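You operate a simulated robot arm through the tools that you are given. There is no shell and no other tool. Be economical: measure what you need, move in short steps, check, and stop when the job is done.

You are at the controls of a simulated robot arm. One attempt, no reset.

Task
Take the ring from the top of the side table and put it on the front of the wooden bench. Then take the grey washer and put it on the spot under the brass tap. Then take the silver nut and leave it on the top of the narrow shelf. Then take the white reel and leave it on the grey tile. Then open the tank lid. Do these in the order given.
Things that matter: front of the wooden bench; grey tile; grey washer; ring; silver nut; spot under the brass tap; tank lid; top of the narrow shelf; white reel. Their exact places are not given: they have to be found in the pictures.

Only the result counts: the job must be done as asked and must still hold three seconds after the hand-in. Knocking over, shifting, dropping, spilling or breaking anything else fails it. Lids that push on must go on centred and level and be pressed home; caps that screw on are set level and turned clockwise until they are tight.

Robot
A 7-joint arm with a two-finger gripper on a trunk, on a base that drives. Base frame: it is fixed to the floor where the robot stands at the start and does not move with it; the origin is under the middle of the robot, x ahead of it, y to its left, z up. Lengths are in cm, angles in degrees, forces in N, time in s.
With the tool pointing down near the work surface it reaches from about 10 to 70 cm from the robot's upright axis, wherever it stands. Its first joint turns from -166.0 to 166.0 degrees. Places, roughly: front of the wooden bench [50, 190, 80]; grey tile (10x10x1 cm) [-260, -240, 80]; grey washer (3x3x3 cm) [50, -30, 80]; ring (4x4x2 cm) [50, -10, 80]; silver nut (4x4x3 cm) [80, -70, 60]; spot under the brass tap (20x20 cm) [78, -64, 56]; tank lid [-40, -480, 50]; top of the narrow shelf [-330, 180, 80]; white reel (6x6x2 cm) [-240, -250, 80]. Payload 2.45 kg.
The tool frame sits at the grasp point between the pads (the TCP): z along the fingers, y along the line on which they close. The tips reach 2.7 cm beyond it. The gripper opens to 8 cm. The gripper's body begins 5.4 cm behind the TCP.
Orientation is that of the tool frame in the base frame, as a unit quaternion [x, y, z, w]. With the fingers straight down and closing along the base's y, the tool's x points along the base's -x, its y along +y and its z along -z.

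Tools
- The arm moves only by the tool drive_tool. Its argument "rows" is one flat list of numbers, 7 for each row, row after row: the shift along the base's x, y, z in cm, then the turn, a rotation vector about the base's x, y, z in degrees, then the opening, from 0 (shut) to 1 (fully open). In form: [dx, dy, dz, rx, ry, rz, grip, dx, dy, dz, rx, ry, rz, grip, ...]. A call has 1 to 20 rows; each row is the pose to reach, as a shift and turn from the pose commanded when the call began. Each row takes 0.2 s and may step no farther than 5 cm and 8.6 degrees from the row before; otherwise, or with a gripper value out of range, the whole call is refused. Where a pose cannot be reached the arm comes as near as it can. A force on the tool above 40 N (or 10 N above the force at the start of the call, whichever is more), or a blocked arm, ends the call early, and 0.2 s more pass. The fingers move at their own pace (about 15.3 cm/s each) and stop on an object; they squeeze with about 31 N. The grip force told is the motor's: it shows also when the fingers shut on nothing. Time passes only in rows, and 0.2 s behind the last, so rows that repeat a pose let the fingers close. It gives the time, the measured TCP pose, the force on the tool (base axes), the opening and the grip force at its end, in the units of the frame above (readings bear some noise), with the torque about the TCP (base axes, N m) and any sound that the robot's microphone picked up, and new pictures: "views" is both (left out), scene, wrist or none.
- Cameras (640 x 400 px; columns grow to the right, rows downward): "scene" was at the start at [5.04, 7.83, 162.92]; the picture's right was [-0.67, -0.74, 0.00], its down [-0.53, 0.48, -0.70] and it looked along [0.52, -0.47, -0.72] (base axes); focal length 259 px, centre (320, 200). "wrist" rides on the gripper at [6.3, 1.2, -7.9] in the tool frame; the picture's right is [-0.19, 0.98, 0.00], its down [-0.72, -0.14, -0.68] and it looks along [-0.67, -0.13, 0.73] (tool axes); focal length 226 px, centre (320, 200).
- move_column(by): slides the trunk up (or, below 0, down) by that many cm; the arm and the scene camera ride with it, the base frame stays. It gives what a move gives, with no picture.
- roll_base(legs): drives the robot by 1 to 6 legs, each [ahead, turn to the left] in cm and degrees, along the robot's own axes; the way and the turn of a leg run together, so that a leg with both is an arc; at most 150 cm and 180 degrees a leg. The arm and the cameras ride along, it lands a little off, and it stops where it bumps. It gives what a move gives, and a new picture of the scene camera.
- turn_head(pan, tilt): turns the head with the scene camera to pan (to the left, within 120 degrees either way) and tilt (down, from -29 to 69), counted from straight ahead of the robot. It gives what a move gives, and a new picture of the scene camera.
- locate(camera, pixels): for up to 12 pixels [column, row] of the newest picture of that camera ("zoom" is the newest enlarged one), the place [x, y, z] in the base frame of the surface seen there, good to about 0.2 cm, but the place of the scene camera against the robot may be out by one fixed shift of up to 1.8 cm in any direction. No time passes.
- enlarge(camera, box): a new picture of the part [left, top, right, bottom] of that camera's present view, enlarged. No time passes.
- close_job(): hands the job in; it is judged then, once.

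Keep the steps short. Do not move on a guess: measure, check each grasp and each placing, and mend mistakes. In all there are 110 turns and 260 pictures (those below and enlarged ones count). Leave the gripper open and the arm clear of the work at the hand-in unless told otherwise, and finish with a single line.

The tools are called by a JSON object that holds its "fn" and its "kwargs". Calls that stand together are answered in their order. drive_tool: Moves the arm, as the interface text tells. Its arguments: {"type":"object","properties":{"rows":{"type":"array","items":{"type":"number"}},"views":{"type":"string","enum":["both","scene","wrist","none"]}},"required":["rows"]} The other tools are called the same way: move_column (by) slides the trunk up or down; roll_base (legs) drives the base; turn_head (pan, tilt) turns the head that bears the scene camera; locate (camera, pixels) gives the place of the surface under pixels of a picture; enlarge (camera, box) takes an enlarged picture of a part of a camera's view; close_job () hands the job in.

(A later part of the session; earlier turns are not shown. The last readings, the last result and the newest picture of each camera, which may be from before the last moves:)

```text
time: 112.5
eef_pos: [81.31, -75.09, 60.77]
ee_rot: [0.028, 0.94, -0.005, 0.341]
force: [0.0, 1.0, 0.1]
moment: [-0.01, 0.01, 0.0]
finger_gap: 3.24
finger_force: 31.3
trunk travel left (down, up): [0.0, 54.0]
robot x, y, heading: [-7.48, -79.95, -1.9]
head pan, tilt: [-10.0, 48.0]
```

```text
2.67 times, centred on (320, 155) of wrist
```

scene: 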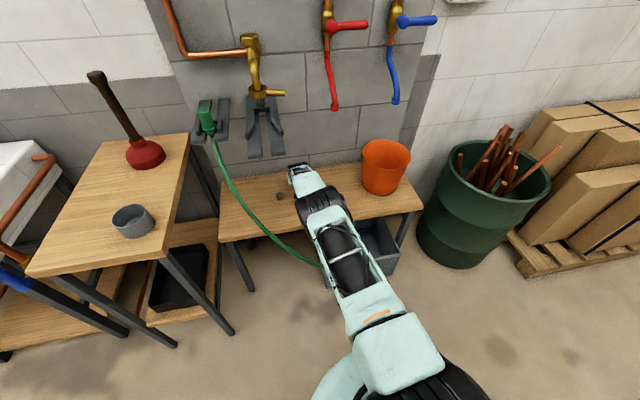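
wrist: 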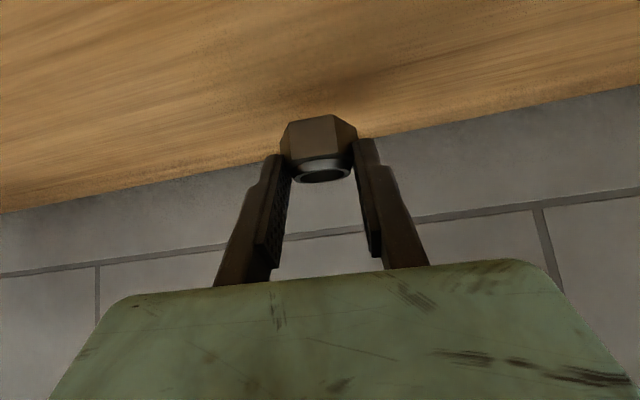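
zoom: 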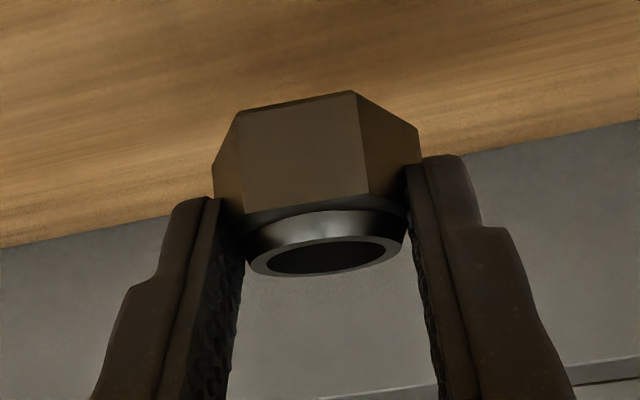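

The nut is held. I'll withdraw back and right, raise, and turn the robot toward the shelf side of the room.

{"fn": "drive_tool", "kwargs": {"rows": [-4, -1, 1.5, 0, 0, 0, 0.2, -8, -2.5, 3, 0, 0, 0, 0.2, -12, -4, 5, 0, 0, 0, 0.2, -16, -5, 7.5, 0, 0, 0, 0.2, -20, -5.5, 10, 0, 0, 0, 0.2, -24, -6, 12.5, 0, 0, 0, 0.2, -28, -6.5, 15, 0, 0, 0, 0.2, -32, -7, 18, 0, 0, 0, 0.2, -35, -7, 21.5, 0, 0, 0, 0.2, -37, -7, 25.5, 0, 0, 0, 0.2], "views": "none"}}

{"fn": "roll_base", "kwargs": {"legs": [[-25, 0], [0, 143]]}}

{"fn": "turn_head", "kwargs": {"pan": 25, "tilt": 12}}

```text
refused: row 8 steps farther than a row can; nothing moved
```

```text
time: 116.2
eef_pos: [46.07, -37.69, 60.67]
ee_rot: [-0.175, 0.924, 0.064, 0.334]
force: [1.3, -0.3, -0.4]
moment: [0.01, 0.01, -0.03]
finger_gap: 3.22
finger_force: 30.4
trunk travel left (down, up): [0.0, 54.0]
robot x, y, heading: [-32.8, -79.57, 23.6]
head pan, tilt: [-10.0, 48.0]
stopped in leg 2: the force on the tool passed its limit at 89 N (the readings are from after the stop); the commanded pose is now the measured one
```

scene: 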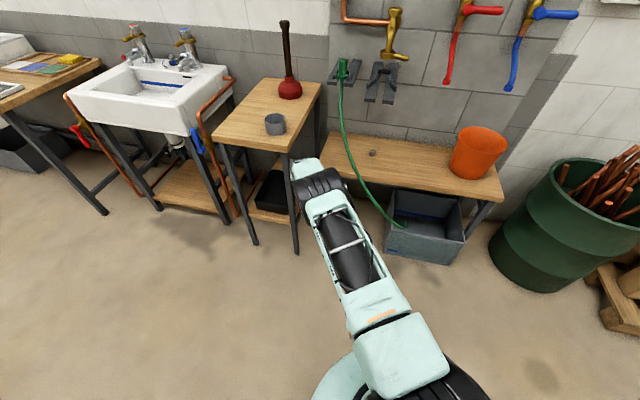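

```text
time: 117.2
eef_pos: [46.04, -37.75, 60.74]
ee_rot: [-0.175, 0.924, 0.065, 0.334]
force: [0.8, -0.8, -1.1]
moment: [0.05, 0.0, 0.03]
finger_gap: 3.24
finger_force: 31.6
trunk travel left (down, up): [0.0, 54.0]
robot x, y, heading: [-32.39, -79.4, 23.6]
head pan, tilt: [25.0, 12.0]
```

scene: 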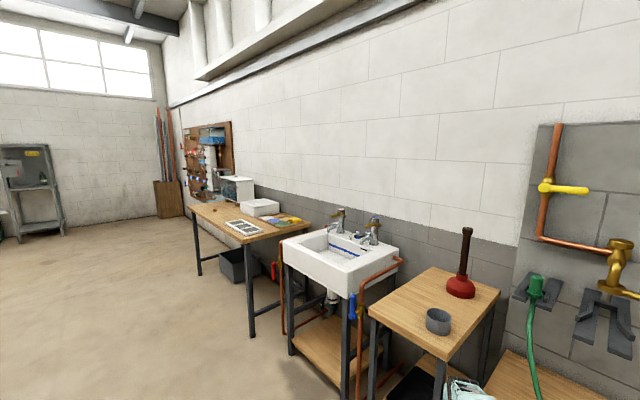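

That was my error: the arm hadn't retracted and the turn ran it into the side table. I'll check whether anything moved before doing anything else.

{"fn": "turn_head", "kwargs": {"pan": 0, "tilt": 40}}

{"fn": "enlarge", "kwargs": {"camera": "scene", "box": [190, 60, 430, 240]}}

{"fn": "enlarge", "kwargs": {"camera": "wrist", "box": [0, 0, 640, 400]}}

```text
time: 118.1
eef_pos: [46.07, -37.73, 60.72]
ee_rot: [-0.173, 0.924, 0.064, 0.335]
force: [0.1, 0.3, -0.2]
moment: [0.0, 0.02, 0.02]
finger_gap: 3.23
finger_force: 31.5
trunk travel left (down, up): [0.0, 54.0]
robot x, y, heading: [-32.72, -79.25, 23.8]
head pan, tilt: [0.0, 40.0]
```

scene: 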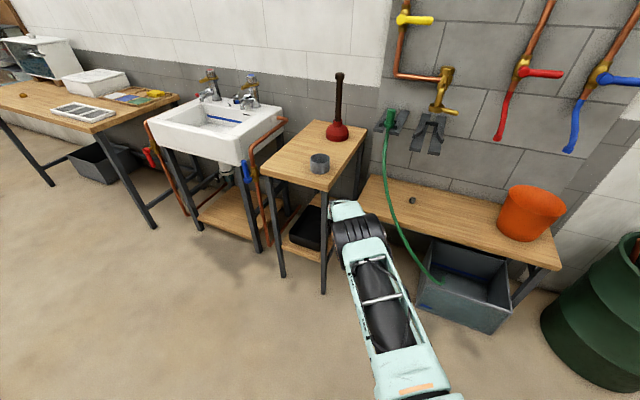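

```text
2.22 times, centred on (310, 150) of scene
```

zoom: 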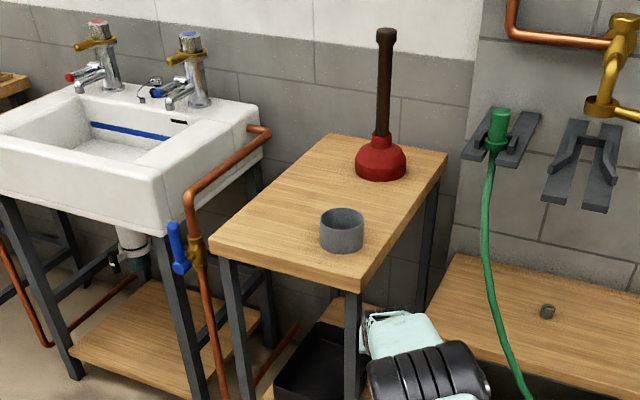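

```text
1.00 times, centred on (320, 200) of wrist (not enlarged: the box is as wide or as high as the picture)
```

zoom: 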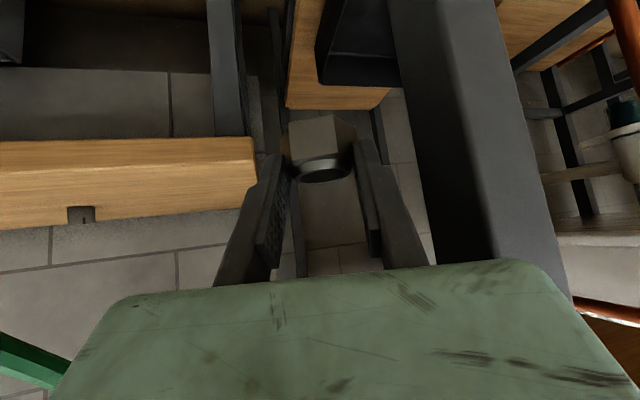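

{"fn": "locate", "kwargs": {"camera": "scene", "pixels": [[320, 157], [312, 160], [328, 160], [412, 200], [337, 130], [264, 167], [330, 189], [366, 128], [310, 121], [73, 118], [90, 93]]}}

{"fn": "locate", "kwargs": {"camera": "zoom", "pixels": [[320, 125], [480, 100], [540, 230], [100, 160], [240, 150]]}}

```text
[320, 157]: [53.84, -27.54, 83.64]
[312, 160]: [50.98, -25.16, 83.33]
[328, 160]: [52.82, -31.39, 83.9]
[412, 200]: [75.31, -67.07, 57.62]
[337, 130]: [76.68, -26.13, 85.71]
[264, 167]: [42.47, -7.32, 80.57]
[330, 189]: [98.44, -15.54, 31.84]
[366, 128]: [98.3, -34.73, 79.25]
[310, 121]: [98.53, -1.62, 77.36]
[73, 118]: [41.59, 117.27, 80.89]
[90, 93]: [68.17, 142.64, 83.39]
```

```text
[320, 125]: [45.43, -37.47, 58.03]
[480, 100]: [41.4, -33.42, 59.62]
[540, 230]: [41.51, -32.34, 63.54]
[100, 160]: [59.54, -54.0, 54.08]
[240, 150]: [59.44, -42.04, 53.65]
```

The table, cup, plunger and hose look in place, and the gripper only rests against the table leg. I'll shift it 2 cm away sideways and draw it straight back.

{"fn": "drive_tool", "kwargs": {"rows": [0.4, -0.9, 0, 0, 0, 0, 0.2, 0.8, -2, 0, 0, 0, 0, 0.2, -2.9, -3.6, 0, 0, 0, 0, 0.2, -7, -5.4, 0, 0, 0, 0, 0.2, -11, -7.2, 0, 0, 0, 0, 0.2, -15, -9, 1, 0, 0, 0, 0.2, -19, -10.8, 2, 0, 0, 0, 0.2, -23, -12.4, 4, 0, 0, 0, 0.2, -26, -13.5, 7, 0, 0, 0, 0.2]}}

```text
time: 120.1
eef_pos: [19.98, -51.22, 67.82]
ee_rot: [-0.174, 0.924, 0.064, 0.335]
force: [0.1, -0.1, -0.4]
moment: [0.0, 0.0, 0.03]
finger_gap: 3.21
finger_force: 31.0
trunk travel left (down, up): [0.0, 54.0]
robot x, y, heading: [-32.53, -79.35, 23.8]
head pan, tilt: [0.0, 40.0]
```

scene: 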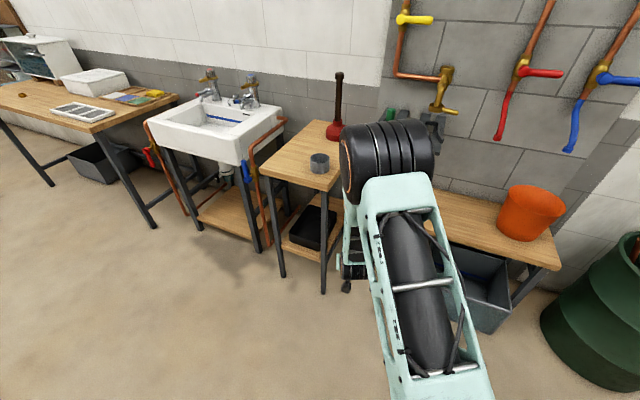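
wrist: 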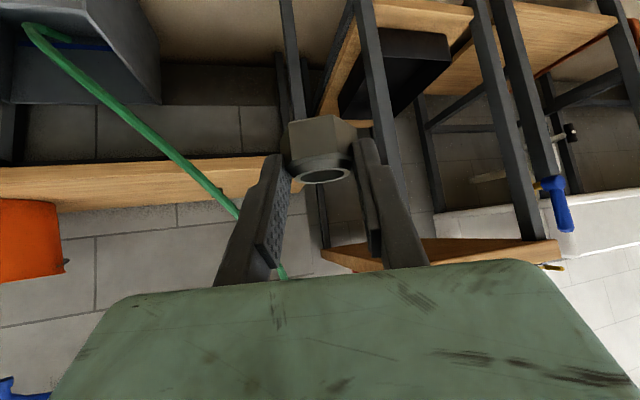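

Clear. I'll raise the trunk, then turn left toward the far side and look.

{"fn": "move_column", "kwargs": {"by": 25}}

{"fn": "roll_base", "kwargs": {"legs": [[-20, 0], [0, 118]]}}

{"fn": "turn_head", "kwargs": {"pan": 30, "tilt": 20}}

```text
time: 122.7
eef_pos: [20.05, -51.31, 92.85]
ee_rot: [-0.174, 0.924, 0.064, 0.335]
force: [0.1, 0.5, -0.1]
moment: [-0.03, -0.03, 0.02]
finger_gap: 3.21
finger_force: 31.1
trunk travel left (down, up): [-25.0, 29.0]
robot x, y, heading: [-32.3, -79.31, 23.7]
head pan, tilt: [0.0, 40.0]
```

```text
time: 129.4
eef_pos: [-99.84, -53.53, 92.74]
ee_rot: [0.88, -0.33, -0.319, -0.118]
force: [0.3, 0.2, -0.4]
moment: [-0.01, 0.0, -0.03]
finger_gap: 3.24
finger_force: 30.8
trunk travel left (down, up): [-25.0, 29.0]
robot x, y, heading: [-50.58, -86.91, 141.5]
head pan, tilt: [0.0, 40.0]
```

scene: 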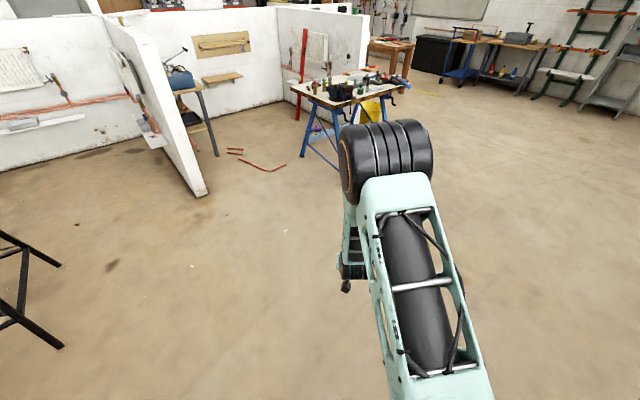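

```text
time: 130.3
eef_pos: [-99.97, -53.46, 92.78]
ee_rot: [0.881, -0.329, -0.319, -0.117]
force: [-0.3, -0.3, -0.4]
moment: [0.0, -0.03, -0.02]
finger_gap: 3.22
finger_force: 31.4
trunk travel left (down, up): [-25.0, 29.0]
robot x, y, heading: [-50.54, -86.85, 141.4]
head pan, tilt: [30.0, 20.0]
```

scene: 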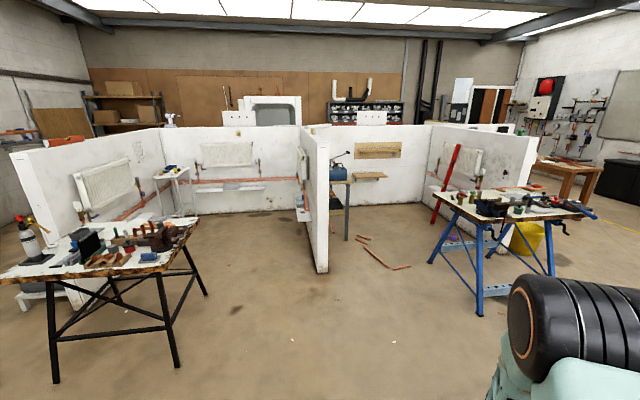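

{"fn": "turn_head", "kwargs": {"pan": 0, "tilt": 15}}

{"fn": "enlarge", "kwargs": {"camera": "scene", "box": [200, 120, 440, 270]}}

```text
time: 131.3
eef_pos: [-99.92, -53.55, 92.85]
ee_rot: [0.881, -0.33, -0.319, -0.117]
force: [0.6, -0.6, 0.1]
moment: [0.02, 0.01, -0.01]
finger_gap: 3.23
finger_force: 31.1
trunk travel left (down, up): [-25.0, 29.0]
robot x, y, heading: [-50.57, -86.96, 141.3]
head pan, tilt: [0.0, 15.0]
```

scene: 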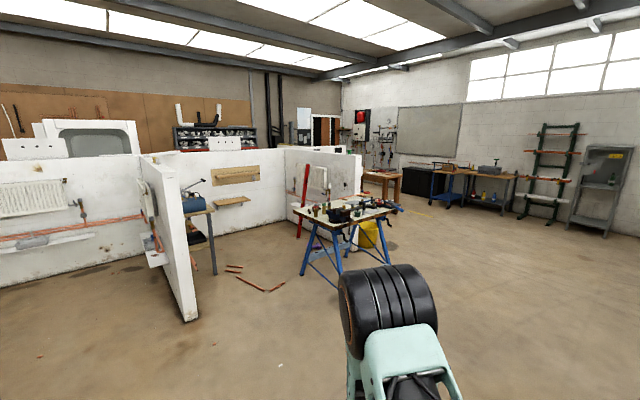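

```text
2.67 times, centred on (320, 195) of scene
```

zoom: 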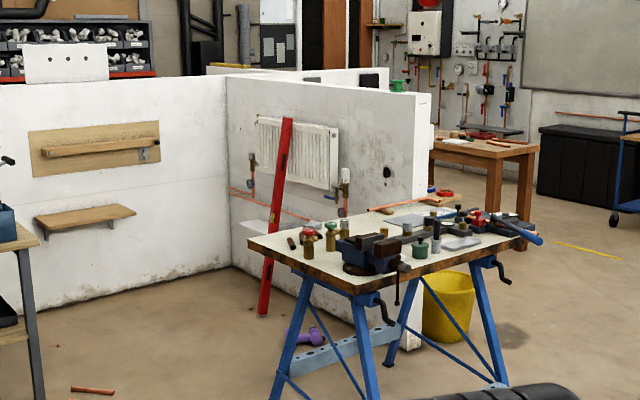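

{"fn": "locate", "kwargs": {"camera": "zoom", "pixels": [[85, 215], [40, 218], [130, 212], [95, 150], [270, 225], [430, 205], [400, 235], [430, 198], [255, 240], [535, 240], [30, 255], [340, 160]]}}

{"fn": "locate", "kwargs": {"camera": "scene", "pixels": [[190, 318], [300, 272], [340, 285], [270, 290], [360, 290], [290, 215], [165, 245]]}}

```text
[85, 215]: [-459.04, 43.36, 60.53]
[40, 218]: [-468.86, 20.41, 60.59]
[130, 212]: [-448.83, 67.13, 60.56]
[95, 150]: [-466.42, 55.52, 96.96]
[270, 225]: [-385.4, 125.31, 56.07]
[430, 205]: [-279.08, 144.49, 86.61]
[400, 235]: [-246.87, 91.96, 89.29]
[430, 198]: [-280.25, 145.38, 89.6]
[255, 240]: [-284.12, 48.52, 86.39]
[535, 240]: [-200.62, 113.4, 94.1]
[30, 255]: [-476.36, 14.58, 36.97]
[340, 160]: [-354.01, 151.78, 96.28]
```

```text
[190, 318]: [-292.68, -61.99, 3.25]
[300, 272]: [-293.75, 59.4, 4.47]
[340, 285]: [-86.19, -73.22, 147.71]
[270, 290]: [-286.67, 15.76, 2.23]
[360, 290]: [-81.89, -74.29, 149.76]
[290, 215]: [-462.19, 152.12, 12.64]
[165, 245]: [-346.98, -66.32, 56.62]
```

The shelf should be beyond the partition at about (-330, 180). I'll drive around the right of the vise bench to about (-150, 190) and look from there.

{"fn": "roll_base", "kwargs": {"legs": [[0, -31.5], [147, 0], [147, 0], [0, 70]]}}

{"fn": "turn_head", "kwargs": {"pan": 20, "tilt": 20}}

```text
time: 150.1
eef_pos: [-211.45, 182.08, 92.87]
ee_rot: [0.94, -0.015, -0.34, -0.004]
force: [0.3, 0.7, -0.9]
moment: [-0.02, 0.01, -0.01]
finger_gap: 3.27
finger_force: 30.6
trunk travel left (down, up): [-25.0, 29.0]
robot x, y, heading: [-152.16, 187.72, -179.4]
head pan, tilt: [0.0, 15.0]
```

scene: 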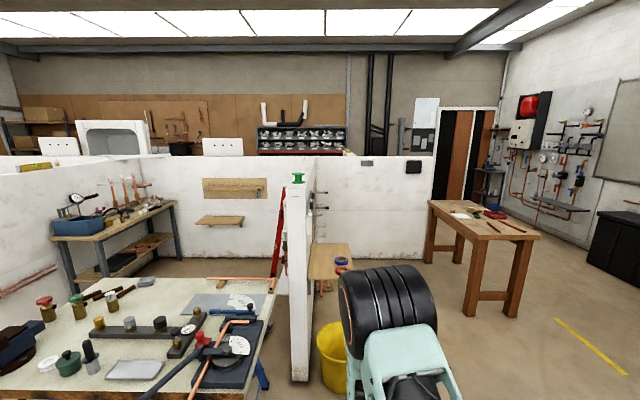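

```text
time: 150.9
eef_pos: [-211.51, 182.07, 92.74]
ee_rot: [0.94, -0.013, -0.34, -0.003]
force: [0.1, 0.2, 0.0]
moment: [0.01, -0.03, 0.0]
finger_gap: 3.26
finger_force: 30.6
trunk travel left (down, up): [-25.0, 29.0]
robot x, y, heading: [-151.87, 187.37, -179.3]
head pan, tilt: [20.0, 20.0]
```

scene: 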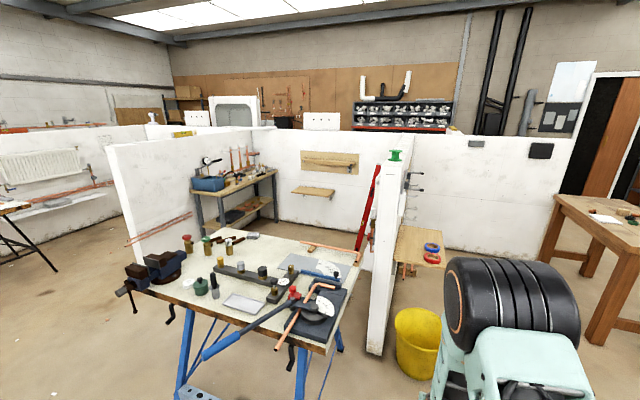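

I see the narrow shelf on the right side of the partition at (418,243), with a blue and a red thing on it. I'll measure it.

{"fn": "enlarge", "kwargs": {"camera": "scene", "box": [350, 140, 510, 280]}}

{"fn": "locate", "kwargs": {"camera": "scene", "pixels": [[400, 228], [442, 228], [395, 262], [443, 266], [415, 245], [432, 246], [430, 258], [388, 200], [410, 175], [420, 340], [372, 345]]}}

```text
2.86 times, centred on (430, 210) of scene
```

zoom: 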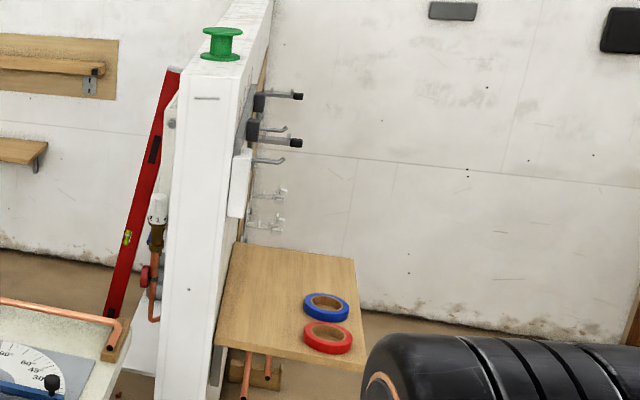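

```text
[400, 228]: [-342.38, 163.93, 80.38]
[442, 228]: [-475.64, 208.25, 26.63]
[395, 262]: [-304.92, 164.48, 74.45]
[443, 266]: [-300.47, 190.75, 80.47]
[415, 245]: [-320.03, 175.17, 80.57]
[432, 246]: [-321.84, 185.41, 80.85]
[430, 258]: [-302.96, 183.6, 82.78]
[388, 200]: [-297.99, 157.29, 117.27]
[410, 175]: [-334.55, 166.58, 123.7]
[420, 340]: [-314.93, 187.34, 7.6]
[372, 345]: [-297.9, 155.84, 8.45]
```

{"fn": "turn_head", "kwargs": {"pan": -10, "tilt": 22}}

{"fn": "locate", "kwargs": {"camera": "scene", "pixels": [[300, 200]]}}

```text
time: 151.8
eef_pos: [-211.43, 182.12, 92.86]
ee_rot: [0.94, -0.014, -0.34, -0.003]
force: [0.2, -0.2, 0.2]
moment: [-0.01, 0.01, 0.0]
finger_gap: 3.24
finger_force: 31.5
trunk travel left (down, up): [-25.0, 29.0]
robot x, y, heading: [-152.24, 187.45, -179.4]
head pan, tilt: [-10.0, 22.0]
```

scene: 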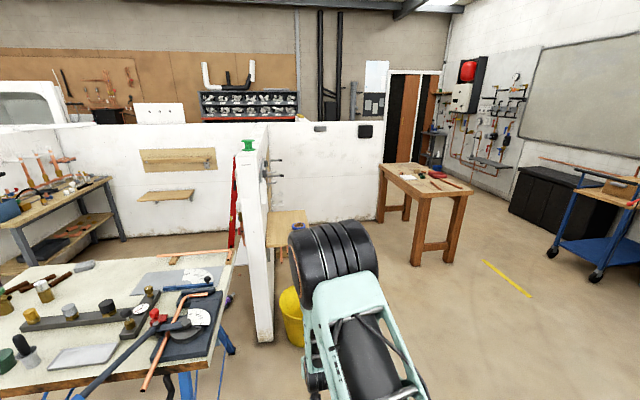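

```text
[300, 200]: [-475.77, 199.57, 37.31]
```

{"fn": "locate", "kwargs": {"camera": "scene", "pixels": [[380, 165], [475, 190], [420, 198], [415, 264], [447, 260], [268, 242], [300, 345], [350, 215]]}}

```text
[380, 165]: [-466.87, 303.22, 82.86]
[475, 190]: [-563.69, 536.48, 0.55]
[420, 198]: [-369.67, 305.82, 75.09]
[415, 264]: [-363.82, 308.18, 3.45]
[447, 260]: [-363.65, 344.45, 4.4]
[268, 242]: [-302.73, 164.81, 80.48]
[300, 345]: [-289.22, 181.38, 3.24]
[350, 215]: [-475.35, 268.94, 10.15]
```

Corridor between shelf (y≤190) and brown table (y≥303) is free. I'll raise the tool 8 cm, drive to (-325, 245) and turn to face the shelf (-y).

{"fn": "drive_tool", "kwargs": {"rows": [0, 0, 4, 0, 0, 0, 0.2, 0, 0, 8, 0, 0, 0, 0.2], "views": "none"}}

{"fn": "roll_base", "kwargs": {"legs": [[0, -19], [91, 0], [91, 0], [0, 108.5]]}}

{"fn": "turn_head", "kwargs": {"pan": 0, "tilt": 50}}

```text
time: 152.4
eef_pos: [-211.25, 181.95, 100.75]
ee_rot: [0.94, -0.013, -0.34, -0.003]
force: [0.7, 0.3, -0.7]
moment: [-0.01, 0.0, 0.03]
finger_gap: 3.22
finger_force: 31.7
trunk travel left (down, up): [-25.0, 29.0]
robot x, y, heading: [-152.3, 187.39, -179.0]
head pan, tilt: [-10.0, 22.0]
```

```text
time: 167.3
eef_pos: [-322.8, 185.25, 100.68]
ee_rot: [0.685, 0.644, -0.246, 0.235]
force: [0.4, 0.1, -0.4]
moment: [-0.01, 0.0, 0.02]
finger_gap: 3.26
finger_force: 31.1
trunk travel left (down, up): [-25.0, 29.0]
robot x, y, heading: [-325.87, 244.86, -91.3]
head pan, tilt: [-10.0, 22.0]
```

scene: 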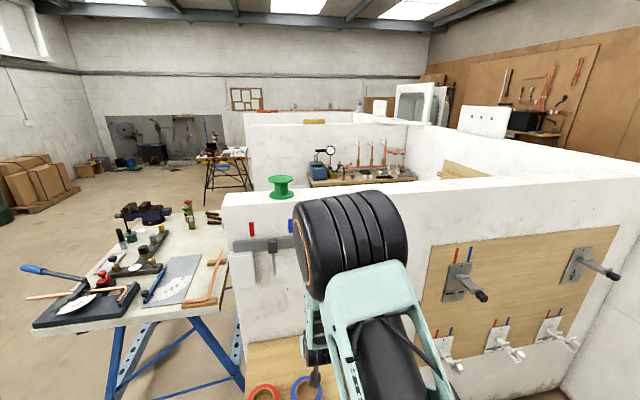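

```text
time: 168.3
eef_pos: [-322.8, 185.32, 100.69]
ee_rot: [0.685, 0.644, -0.247, 0.234]
force: [-0.2, -1.0, -0.4]
moment: [0.01, 0.01, 0.05]
finger_gap: 3.24
finger_force: 30.6
trunk travel left (down, up): [-25.0, 29.0]
robot x, y, heading: [-326.16, 244.6, -91.0]
head pan, tilt: [0.0, 50.0]
```

scene: 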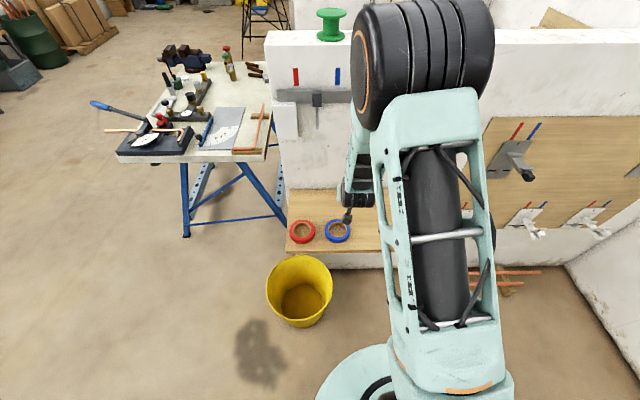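

{"fn": "drive_tool", "kwargs": {"rows": [-2, 0, -2, 0, 0, 0, 0.2, -4, 0, -5, 0, 0, 0, 0.2, -6, 0, -8, 0, 0, 0, 0.2]}}

{"fn": "locate", "kwargs": {"camera": "wrist", "pixels": [[320, 60], [320, 90], [200, 60], [440, 60], [100, 60], [320, 30], [320, 220], [500, 100]]}}

{"fn": "locate", "kwargs": {"camera": "scene", "pixels": [[303, 231], [338, 231], [286, 250], [290, 192], [350, 195], [337, 245], [327, 110], [317, 100]]}}

```text
time: 169.1
eef_pos: [-328.82, 185.12, 92.7]
ee_rot: [0.685, 0.644, -0.248, 0.235]
force: [0.2, 0.0, -0.6]
moment: [0.01, 0.0, -0.01]
finger_gap: 3.24
finger_force: 31.1
trunk travel left (down, up): [-25.0, 29.0]
robot x, y, heading: [-326.24, 244.7, -91.1]
head pan, tilt: [0.0, 50.0]
```

scene: 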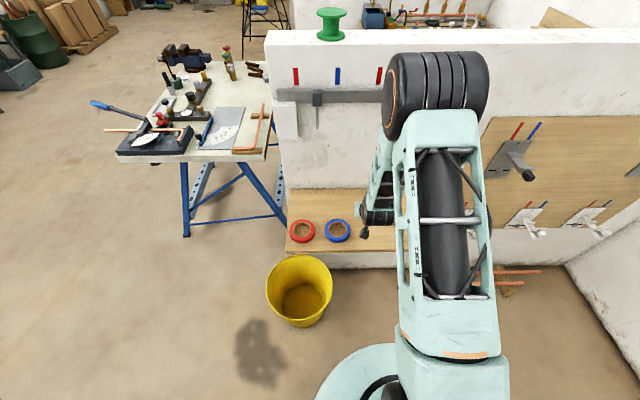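
wrist: 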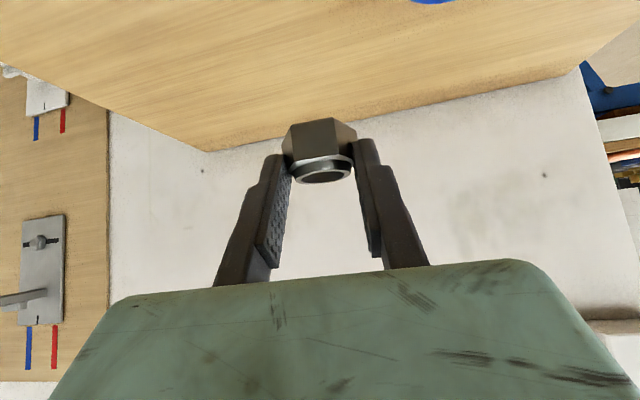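

```text
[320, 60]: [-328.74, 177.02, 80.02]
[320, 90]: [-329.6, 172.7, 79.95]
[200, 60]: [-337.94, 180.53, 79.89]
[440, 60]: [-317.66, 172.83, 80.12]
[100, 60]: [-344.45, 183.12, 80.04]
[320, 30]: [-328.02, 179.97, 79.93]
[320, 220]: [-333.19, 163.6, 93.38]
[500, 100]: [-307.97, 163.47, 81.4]
```

```text
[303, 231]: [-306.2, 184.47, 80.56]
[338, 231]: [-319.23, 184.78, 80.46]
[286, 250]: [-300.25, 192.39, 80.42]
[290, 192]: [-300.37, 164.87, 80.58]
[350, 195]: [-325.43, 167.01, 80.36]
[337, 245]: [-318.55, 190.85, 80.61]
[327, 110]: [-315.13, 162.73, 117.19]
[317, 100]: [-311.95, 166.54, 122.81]
```

Shelf surface z=80.0, free at (-330, 177). I'll move over it and down to just above.

{"fn": "drive_tool", "kwargs": {"rows": [-0.6, -3, -1, 0, 0, 0, 0.2, -1.2, -6.6, -3, 0, 0, 0, 0.2, -1.2, -6.6, -6.5, 0, 0, 0, 0.2, -1.2, -6.6, -8.7, 0, 0, 0, 0.2, -1.2, -6.6, -9.2, 0, 0, 0, 0.2, -1.2, -6.6, -9.2, 0, 0, 0, 0.2], "views": "wrist"}}

{"fn": "enlarge", "kwargs": {"camera": "wrist", "box": [200, 80, 440, 230]}}

```text
time: 170.5
eef_pos: [-330.01, 178.63, 83.51]
ee_rot: [0.686, 0.643, -0.247, 0.234]
force: [0.3, -0.9, -1.0]
moment: [0.01, -0.02, 0.03]
finger_gap: 3.21
finger_force: 31.1
trunk travel left (down, up): [-25.0, 29.0]
robot x, y, heading: [-326.26, 244.7, -91.0]
head pan, tilt: [0.0, 50.0]
```

wrist: 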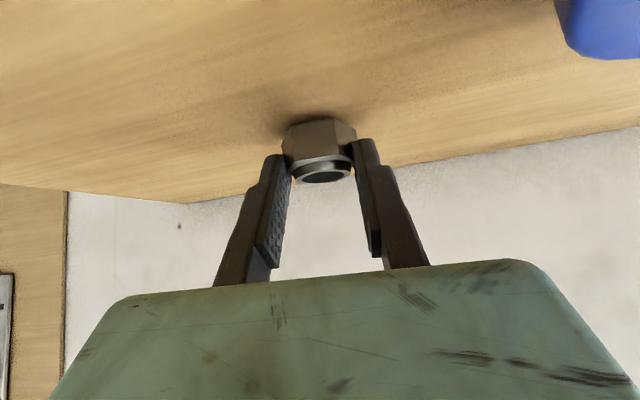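

```text
2.67 times, centred on (320, 155) of wrist
```

zoom: 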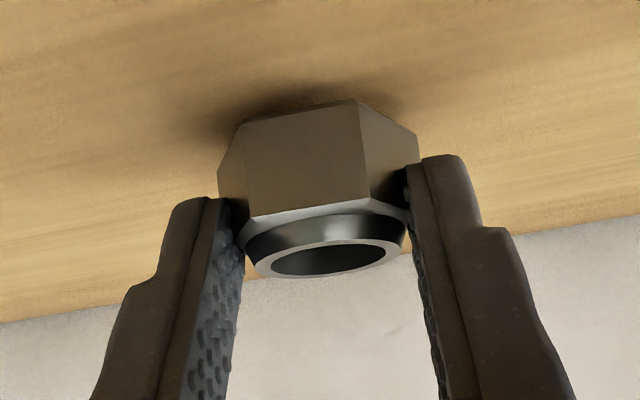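

Slightly above still. I'll lower 0.45 and read the force.

{"fn": "drive_tool", "kwargs": {"rows": [0, 0, -0.3, 0, 0, 0, 0.2, 0, 0, -0.45, 0, 0, 0, 0.2, 0, 0, -0.45, 0, 0, 0, 0.2], "views": "wrist"}}

{"fn": "enlarge", "kwargs": {"camera": "wrist", "box": [200, 80, 440, 230]}}

```text
time: 171.3
eef_pos: [-330.1, 178.65, 83.13]
ee_rot: [0.685, 0.643, -0.248, 0.234]
force: [0.4, 0.2, 4.2]
moment: [0.06, -0.01, 0.01]
finger_gap: 3.25
finger_force: 30.8
trunk travel left (down, up): [-25.0, 29.0]
robot x, y, heading: [-326.24, 244.88, -91.1]
head pan, tilt: [0.0, 50.0]
```

wrist: 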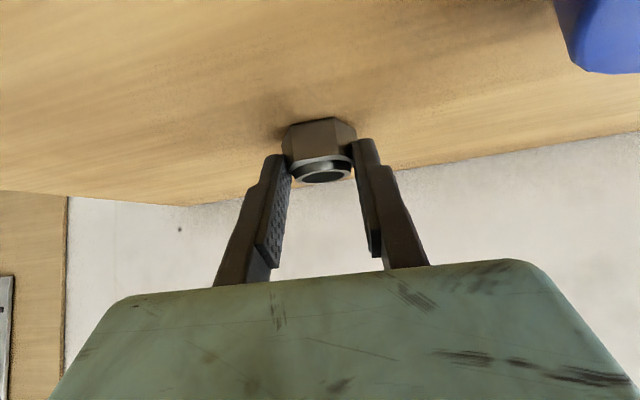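

```text
2.67 times, centred on (320, 155) of wrist
```

zoom: 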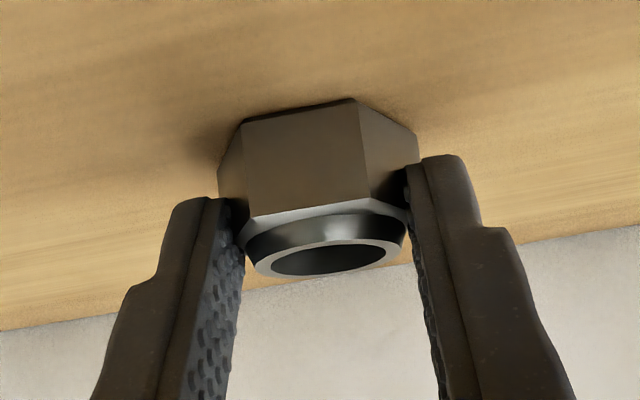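

Contact felt (4 N). I'll open and withdraw backward along the tool axis.

{"fn": "drive_tool", "kwargs": {"rows": [0, 0, 0, 0, 0, 0, 0.55, 0, 0, 0.1, 0, 0, 0, 0.7, 0, 1, 1, 0, 0, 0, 0.7, 0, 3, 3.4, 0, 0, 0, 0.7, 0, 6, 7, 0, 0, 0, 0.7, 0, 9, 10.5, 0, 0, 0, 0.7], "views": "wrist"}}

{"fn": "enlarge", "kwargs": {"camera": "wrist", "box": [200, 0, 440, 150]}}

```text
time: 172.7
eef_pos: [-330.02, 187.92, 93.7]
ee_rot: [0.686, 0.644, -0.247, 0.234]
force: [0.1, -0.5, 0.2]
moment: [0.03, -0.02, 0.03]
finger_gap: 5.61
finger_force: 0.0
trunk travel left (down, up): [-25.0, 29.0]
robot x, y, heading: [-326.31, 244.73, -91.3]
head pan, tilt: [0.0, 50.0]
```

wrist: 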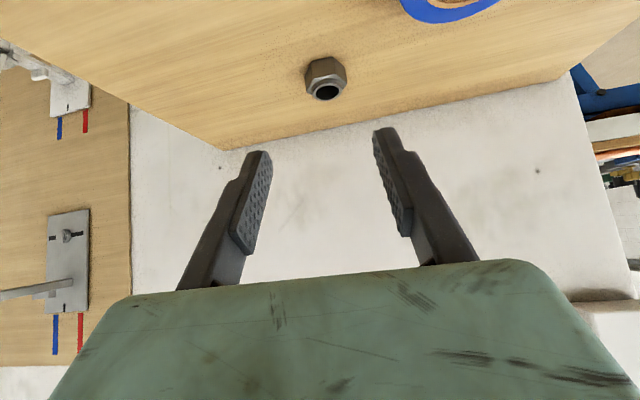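

```text
2.67 times, centred on (320, 75) of wrist
```

zoom: 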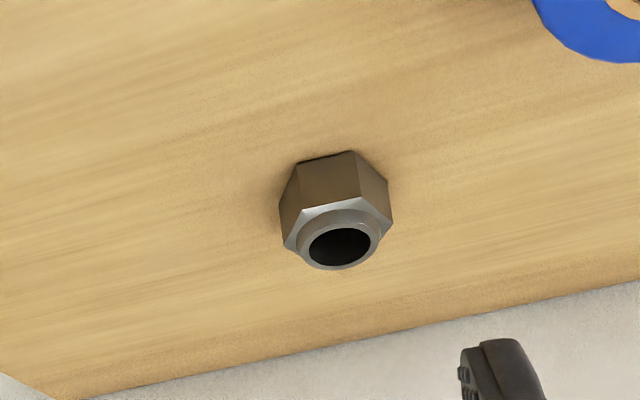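

The nut lies flat on the shelf. I'll draw back and bring the tool upright again.

{"fn": "drive_tool", "kwargs": {"rows": [0, 4, 2, 0, 0, 0, 0.7, 0, 8, 4, 0, 0, 0, 0.7, 0, 10, 6, 8, 0, 0, 1, 0, 12, 8, 16, 0, 0, 1, 0, 13, 10, 24, 0, 0, 1, 0, 13, 12, 32, 0, 0, 1, 0, 13, 14, 40, 0, 0, 1, 0, 13, 14, 40, 0, 0, 1], "views": "none"}}

```text
time: 174.5
eef_pos: [-330.08, 200.63, 107.59]
ee_rot: [0.724, 0.689, -0.012, -0.014]
force: [0.0, -0.7, -0.5]
moment: [0.01, 0.01, 0.04]
finger_gap: 7.99
finger_force: 0.0
trunk travel left (down, up): [-25.0, 29.0]
robot x, y, heading: [-325.99, 244.77, -90.8]
head pan, tilt: [0.0, 50.0]
```

{"fn": "roll_base", "kwargs": {"legs": [[0, 73.5], [92, 0], [92, 0], [0, -69], [150, 0], [150, 0]]}}

{"fn": "turn_head", "kwargs": {"pan": -45, "tilt": 25}}

```text
time: 204.2
eef_pos: [-132.95, -153.97, 107.7]
ee_rot: [0.699, 0.715, -0.013, -0.014]
force: [-0.1, -0.1, -0.3]
moment: [-0.04, -0.01, 0.01]
finger_gap: 7.99
finger_force: 0.0
trunk travel left (down, up): [-25.0, 29.0]
robot x, y, heading: [-132.53, -109.72, -87.2]
head pan, tilt: [0.0, 50.0]
```

scene: 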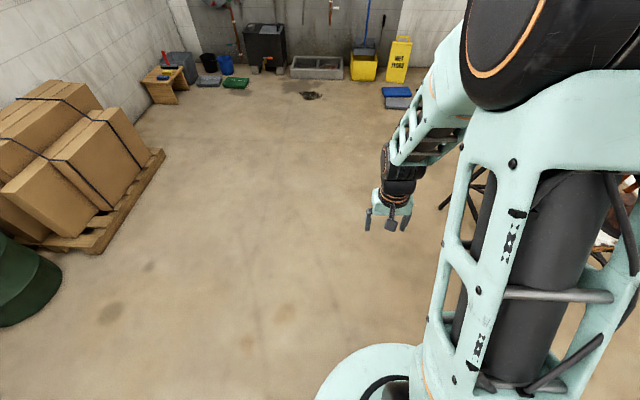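

```text
time: 205.3
eef_pos: [-132.88, -154.01, 107.52]
ee_rot: [0.7, 0.714, -0.013, -0.014]
force: [0.4, -0.2, -0.3]
moment: [0.03, 0.01, 0.02]
finger_gap: 8.01
finger_force: 0.1
trunk travel left (down, up): [-25.0, 29.0]
robot x, y, heading: [-132.28, -109.88, -87.1]
head pan, tilt: [-45.0, 25.0]
```

scene: 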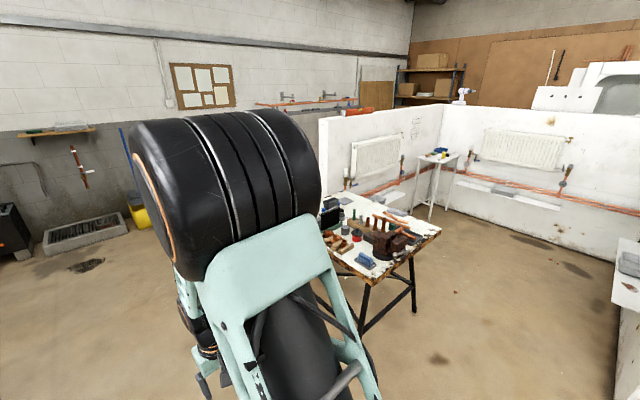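

{"fn": "locate", "kwargs": {"camera": "scene", "pixels": [[440, 230], [370, 285], [345, 195], [330, 250], [412, 310], [400, 205], [300, 330]]}}

{"fn": "roll_base", "kwargs": {"legs": [[0, -90]]}}

{"fn": "turn_head", "kwargs": {"pan": 42, "tilt": 32}}

```text
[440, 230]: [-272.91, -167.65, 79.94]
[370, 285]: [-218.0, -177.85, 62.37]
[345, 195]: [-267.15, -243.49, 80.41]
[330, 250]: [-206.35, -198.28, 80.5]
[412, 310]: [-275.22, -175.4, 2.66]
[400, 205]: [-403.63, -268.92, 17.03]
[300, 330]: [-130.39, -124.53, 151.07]
```

```text
time: 209.6
eef_pos: [-176.41, -109.22, 107.65]
ee_rot: [1.0, 0.01, 0.001, -0.019]
force: [-0.7, 0.0, 0.1]
moment: [0.01, -0.01, -0.04]
finger_gap: 8.01
finger_force: 0.1
trunk travel left (down, up): [-25.0, 29.0]
robot x, y, heading: [-132.31, -109.8, -176.7]
head pan, tilt: [-45.0, 25.0]
```

scene: 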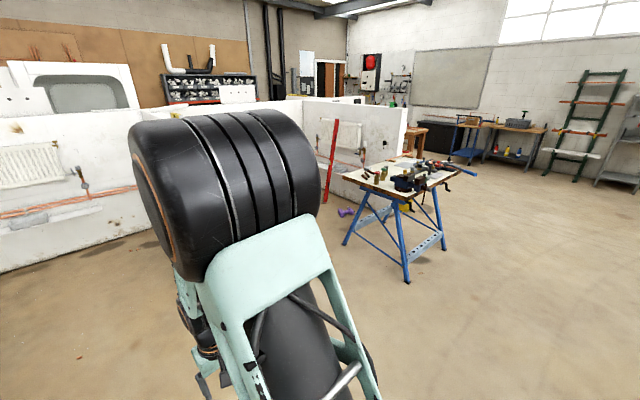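

```text
time: 211.2
eef_pos: [-176.3, -109.2, 107.57]
ee_rot: [1.0, 0.011, 0.001, -0.019]
force: [-0.2, -0.4, 0.4]
moment: [-0.02, -0.02, -0.01]
finger_gap: 8.01
finger_force: 0.0
trunk travel left (down, up): [-25.0, 29.0]
robot x, y, heading: [-132.22, -109.74, -177.1]
head pan, tilt: [42.0, 32.0]
```

scene: 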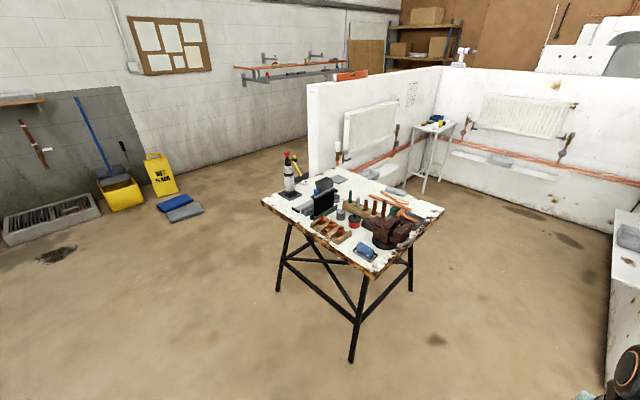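

{"fn": "enlarge", "kwargs": {"camera": "scene", "box": [250, 145, 450, 290]}}

{"fn": "locate", "kwargs": {"camera": "scene", "pixels": [[263, 203], [443, 210], [374, 277], [346, 172], [340, 180], [290, 195], [310, 205]]}}

```text
2.76 times, centred on (350, 218) of scene
```

zoom: 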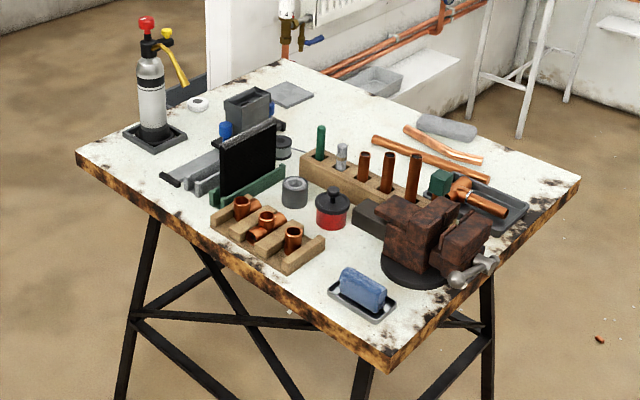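

```text
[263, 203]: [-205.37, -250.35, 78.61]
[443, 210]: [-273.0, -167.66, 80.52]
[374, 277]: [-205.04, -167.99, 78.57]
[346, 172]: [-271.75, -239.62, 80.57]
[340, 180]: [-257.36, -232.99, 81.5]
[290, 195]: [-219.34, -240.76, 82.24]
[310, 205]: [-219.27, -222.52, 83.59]
```

The white reel is at zoom (198,103) and the grey tile at (290,94). I'll measure them.

{"fn": "locate", "kwargs": {"camera": "zoom", "pixels": [[198, 100], [188, 104], [208, 102], [198, 110], [290, 94], [272, 93], [312, 95], [290, 83], [290, 106], [235, 105], [175, 60], [285, 62]]}}

```text
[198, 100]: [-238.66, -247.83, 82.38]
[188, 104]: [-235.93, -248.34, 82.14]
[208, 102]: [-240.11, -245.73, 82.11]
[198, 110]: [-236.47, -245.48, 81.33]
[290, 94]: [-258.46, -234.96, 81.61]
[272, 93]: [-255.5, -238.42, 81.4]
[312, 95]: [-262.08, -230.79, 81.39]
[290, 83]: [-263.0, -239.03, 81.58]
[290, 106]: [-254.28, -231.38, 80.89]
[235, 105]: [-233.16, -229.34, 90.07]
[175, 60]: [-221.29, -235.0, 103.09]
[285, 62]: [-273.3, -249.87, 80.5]
```

{"fn": "locate", "kwargs": {"camera": "scene", "pixels": [[180, 212], [160, 190], [125, 205], [55, 255], [200, 260], [250, 180], [100, 235]]}}

```text
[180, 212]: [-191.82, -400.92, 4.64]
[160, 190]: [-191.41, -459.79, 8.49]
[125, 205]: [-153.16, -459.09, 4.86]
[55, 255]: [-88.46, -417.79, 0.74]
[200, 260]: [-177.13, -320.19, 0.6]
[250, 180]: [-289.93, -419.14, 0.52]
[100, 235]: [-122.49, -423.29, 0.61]
```

Floor along y=-310 is free (the pads on the floor begin near y=-395). I'll drive round to (-250, -310) facing the table.

{"fn": "roll_base", "kwargs": {"legs": [[0, 85], [100, 0], [99, 0], [0, -88], [108, 0], [0, -90]]}}

{"fn": "turn_head", "kwargs": {"pan": 5, "tilt": 50}}

```text
time: 235.7
eef_pos: [-281.3, -284.49, 107.45]
ee_rot: [0.963, -0.27, 0.006, -0.014]
force: [-1.4, -5.5, 1.7]
moment: [0.03, 0.01, -0.09]
finger_gap: 7.56
finger_force: 0.0
trunk travel left (down, up): [-25.0, 29.0]
robot x, y, heading: [-244.1, -308.94, 149.5]
head pan, tilt: [42.0, 32.0]
stopped in leg 6: the force on the tool passed its limit at 85 N (the readings are from after the stop); the commanded pose is now the measured one
```

scene: 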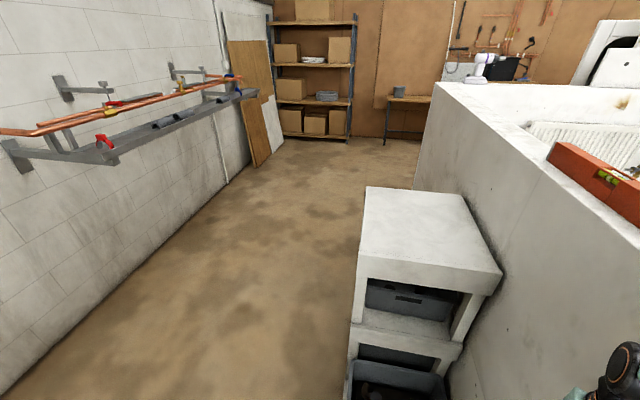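

```text
time: 236.7
eef_pos: [-281.23, -284.61, 107.44]
ee_rot: [0.962, -0.271, 0.007, -0.013]
force: [-0.7, -9.0, -2.9]
moment: [-0.18, 0.08, -0.15]
finger_gap: 7.56
finger_force: 0.1
trunk travel left (down, up): [-25.0, 29.0]
robot x, y, heading: [-244.68, -308.75, 149.0]
head pan, tilt: [5.0, 50.0]
```

scene: 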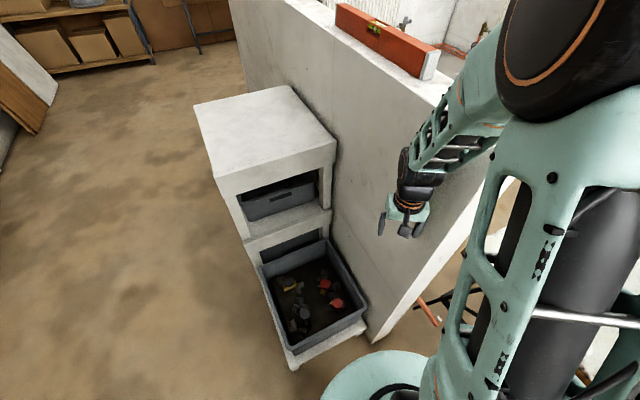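

The gripper met the partition wall end at the left of the table. I'll measure the wall end, then swing back off it.

{"fn": "locate", "kwargs": {"camera": "scene", "pixels": [[365, 338], [385, 330], [435, 80], [500, 190], [360, 315], [400, 215], [380, 230]]}}

{"fn": "enlarge", "kwargs": {"camera": "wrist", "box": [0, 0, 640, 400]}}

```text
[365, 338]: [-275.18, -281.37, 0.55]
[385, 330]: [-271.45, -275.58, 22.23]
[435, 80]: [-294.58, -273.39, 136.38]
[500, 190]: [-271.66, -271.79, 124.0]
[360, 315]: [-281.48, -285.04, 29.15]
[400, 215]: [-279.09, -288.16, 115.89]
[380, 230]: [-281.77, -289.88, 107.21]
```

```text
1.00 times, centred on (320, 200) of wrist (not enlarged: the box is as wide or as high as the picture)
```

zoom: 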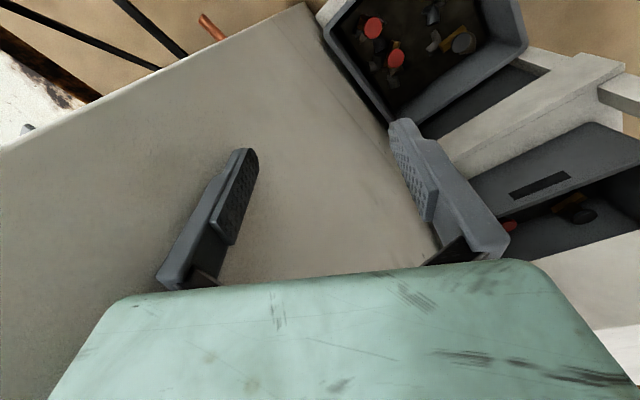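

Wall end is at x=-271.6, y -271…-281. I'll turn back off it, retreat 31 cm, then face the table at an angle and creep forward.

{"fn": "roll_base", "kwargs": {"legs": [[0, 31], [-31, 0], [0, -65], [12, 0]]}}

{"fn": "turn_head", "kwargs": {"pan": 5, "tilt": 50}}

```text
time: 244.1
eef_pos: [-235.84, -257.05, 107.51]
ee_rot: [0.842, -0.539, 0.01, -0.012]
force: [-0.3, 0.1, -0.1]
moment: [-0.02, -0.02, -0.01]
finger_gap: 8.02
finger_force: 0.1
trunk travel left (down, up): [-25.0, 29.0]
robot x, y, heading: [-218.92, -297.81, 115.3]
head pan, tilt: [5.0, 50.0]
```

scene: 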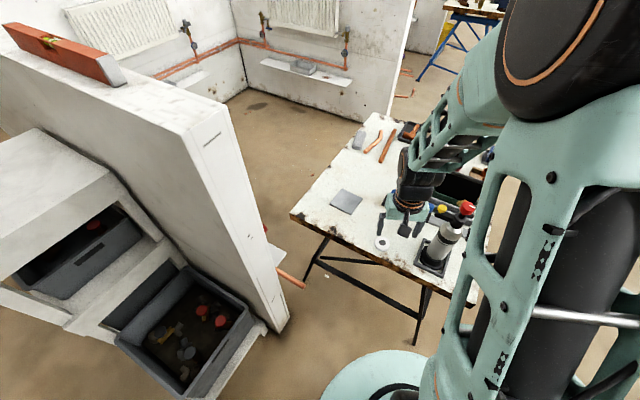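

```text
time: 244.7
eef_pos: [-235.9, -257.15, 107.6]
ee_rot: [0.843, -0.538, 0.01, -0.011]
force: [-0.6, 0.6, -0.1]
moment: [-0.01, -0.01, -0.03]
finger_gap: 8.01
finger_force: 0.1
trunk travel left (down, up): [-25.0, 29.0]
robot x, y, heading: [-218.68, -297.64, 115.2]
head pan, tilt: [5.0, 50.0]
```

scene: 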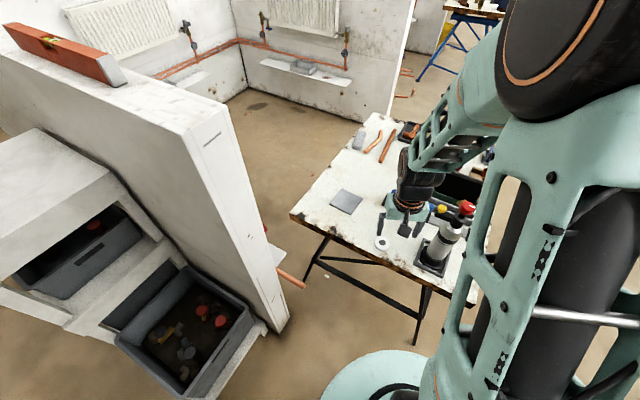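

Reel at (381,243), tile at (346,201), and bottle to the right. I'll creep 6 cm ahead and take a wrist view.

{"fn": "roll_base", "kwargs": {"legs": [[6, 0]]}}

{"fn": "enlarge", "kwargs": {"camera": "wrist", "box": [160, 0, 640, 300]}}

{"fn": "locate", "kwargs": {"camera": "scene", "pixels": [[381, 243], [346, 201], [465, 208], [440, 208], [440, 235], [470, 195], [450, 160]]}}

```text
time: 245.7
eef_pos: [-238.42, -251.62, 107.41]
ee_rot: [0.842, -0.539, 0.01, -0.011]
force: [0.1, 0.4, -0.2]
moment: [-0.01, 0.0, -0.01]
finger_gap: 8.0
finger_force: 0.1
trunk travel left (down, up): [-25.0, 29.0]
robot x, y, heading: [-221.17, -292.56, 115.0]
head pan, tilt: [5.0, 50.0]
```

scene: 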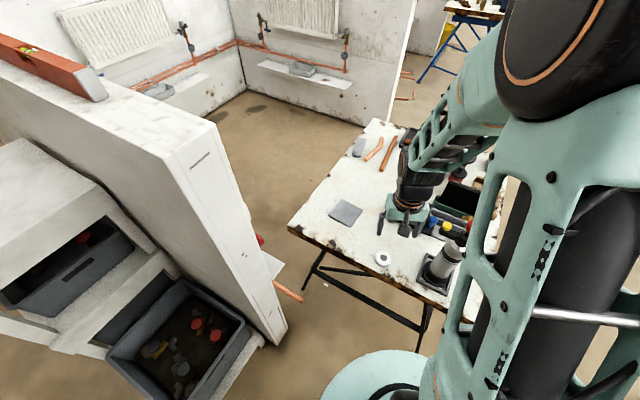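

```text
1.33 times, centred on (400, 150) of wrist
```

zoom: 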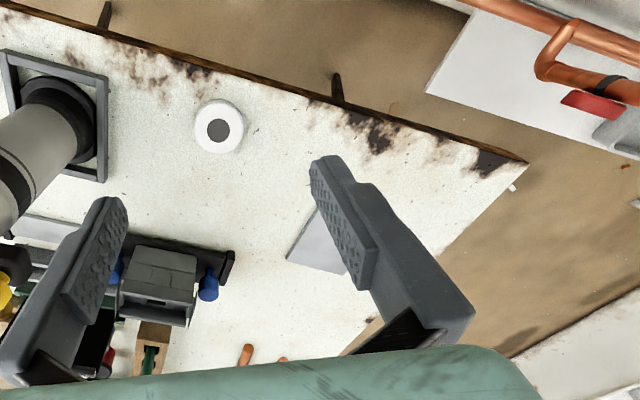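

```text
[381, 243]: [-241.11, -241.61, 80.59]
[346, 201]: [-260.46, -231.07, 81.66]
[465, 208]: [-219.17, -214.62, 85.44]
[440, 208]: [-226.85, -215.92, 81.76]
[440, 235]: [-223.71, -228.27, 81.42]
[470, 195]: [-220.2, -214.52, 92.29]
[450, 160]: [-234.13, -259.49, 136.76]
```

{"fn": "locate", "kwargs": {"camera": "zoom", "pixels": [[220, 103], [196, 125], [243, 128], [218, 150], [218, 130], [288, 258], [316, 208], [340, 274], [320, 245], [205, 290], [80, 175], [170, 260]]}}

{"fn": "enlarge", "kwargs": {"camera": "wrist", "box": [270, 50, 430, 150]}}

```text
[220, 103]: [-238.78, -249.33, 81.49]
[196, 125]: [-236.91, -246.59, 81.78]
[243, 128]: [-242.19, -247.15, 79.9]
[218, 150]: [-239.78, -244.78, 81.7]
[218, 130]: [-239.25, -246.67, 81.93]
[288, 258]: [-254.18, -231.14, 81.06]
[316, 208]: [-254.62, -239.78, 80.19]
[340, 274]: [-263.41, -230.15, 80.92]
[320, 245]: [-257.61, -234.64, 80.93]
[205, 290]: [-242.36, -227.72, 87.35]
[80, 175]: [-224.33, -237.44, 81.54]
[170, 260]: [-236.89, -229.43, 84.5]
```

```text
4.00 times, centred on (350, 100) of wrist
```

zoom: 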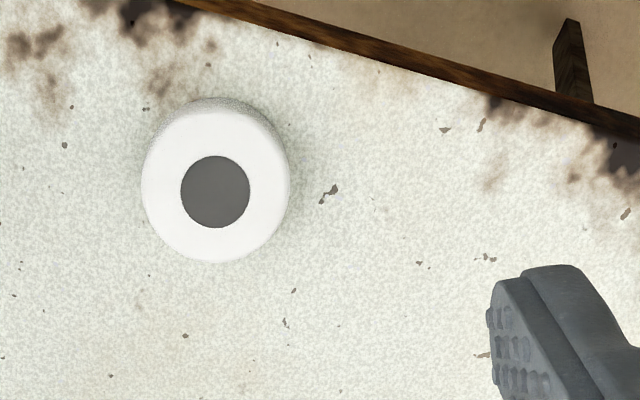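

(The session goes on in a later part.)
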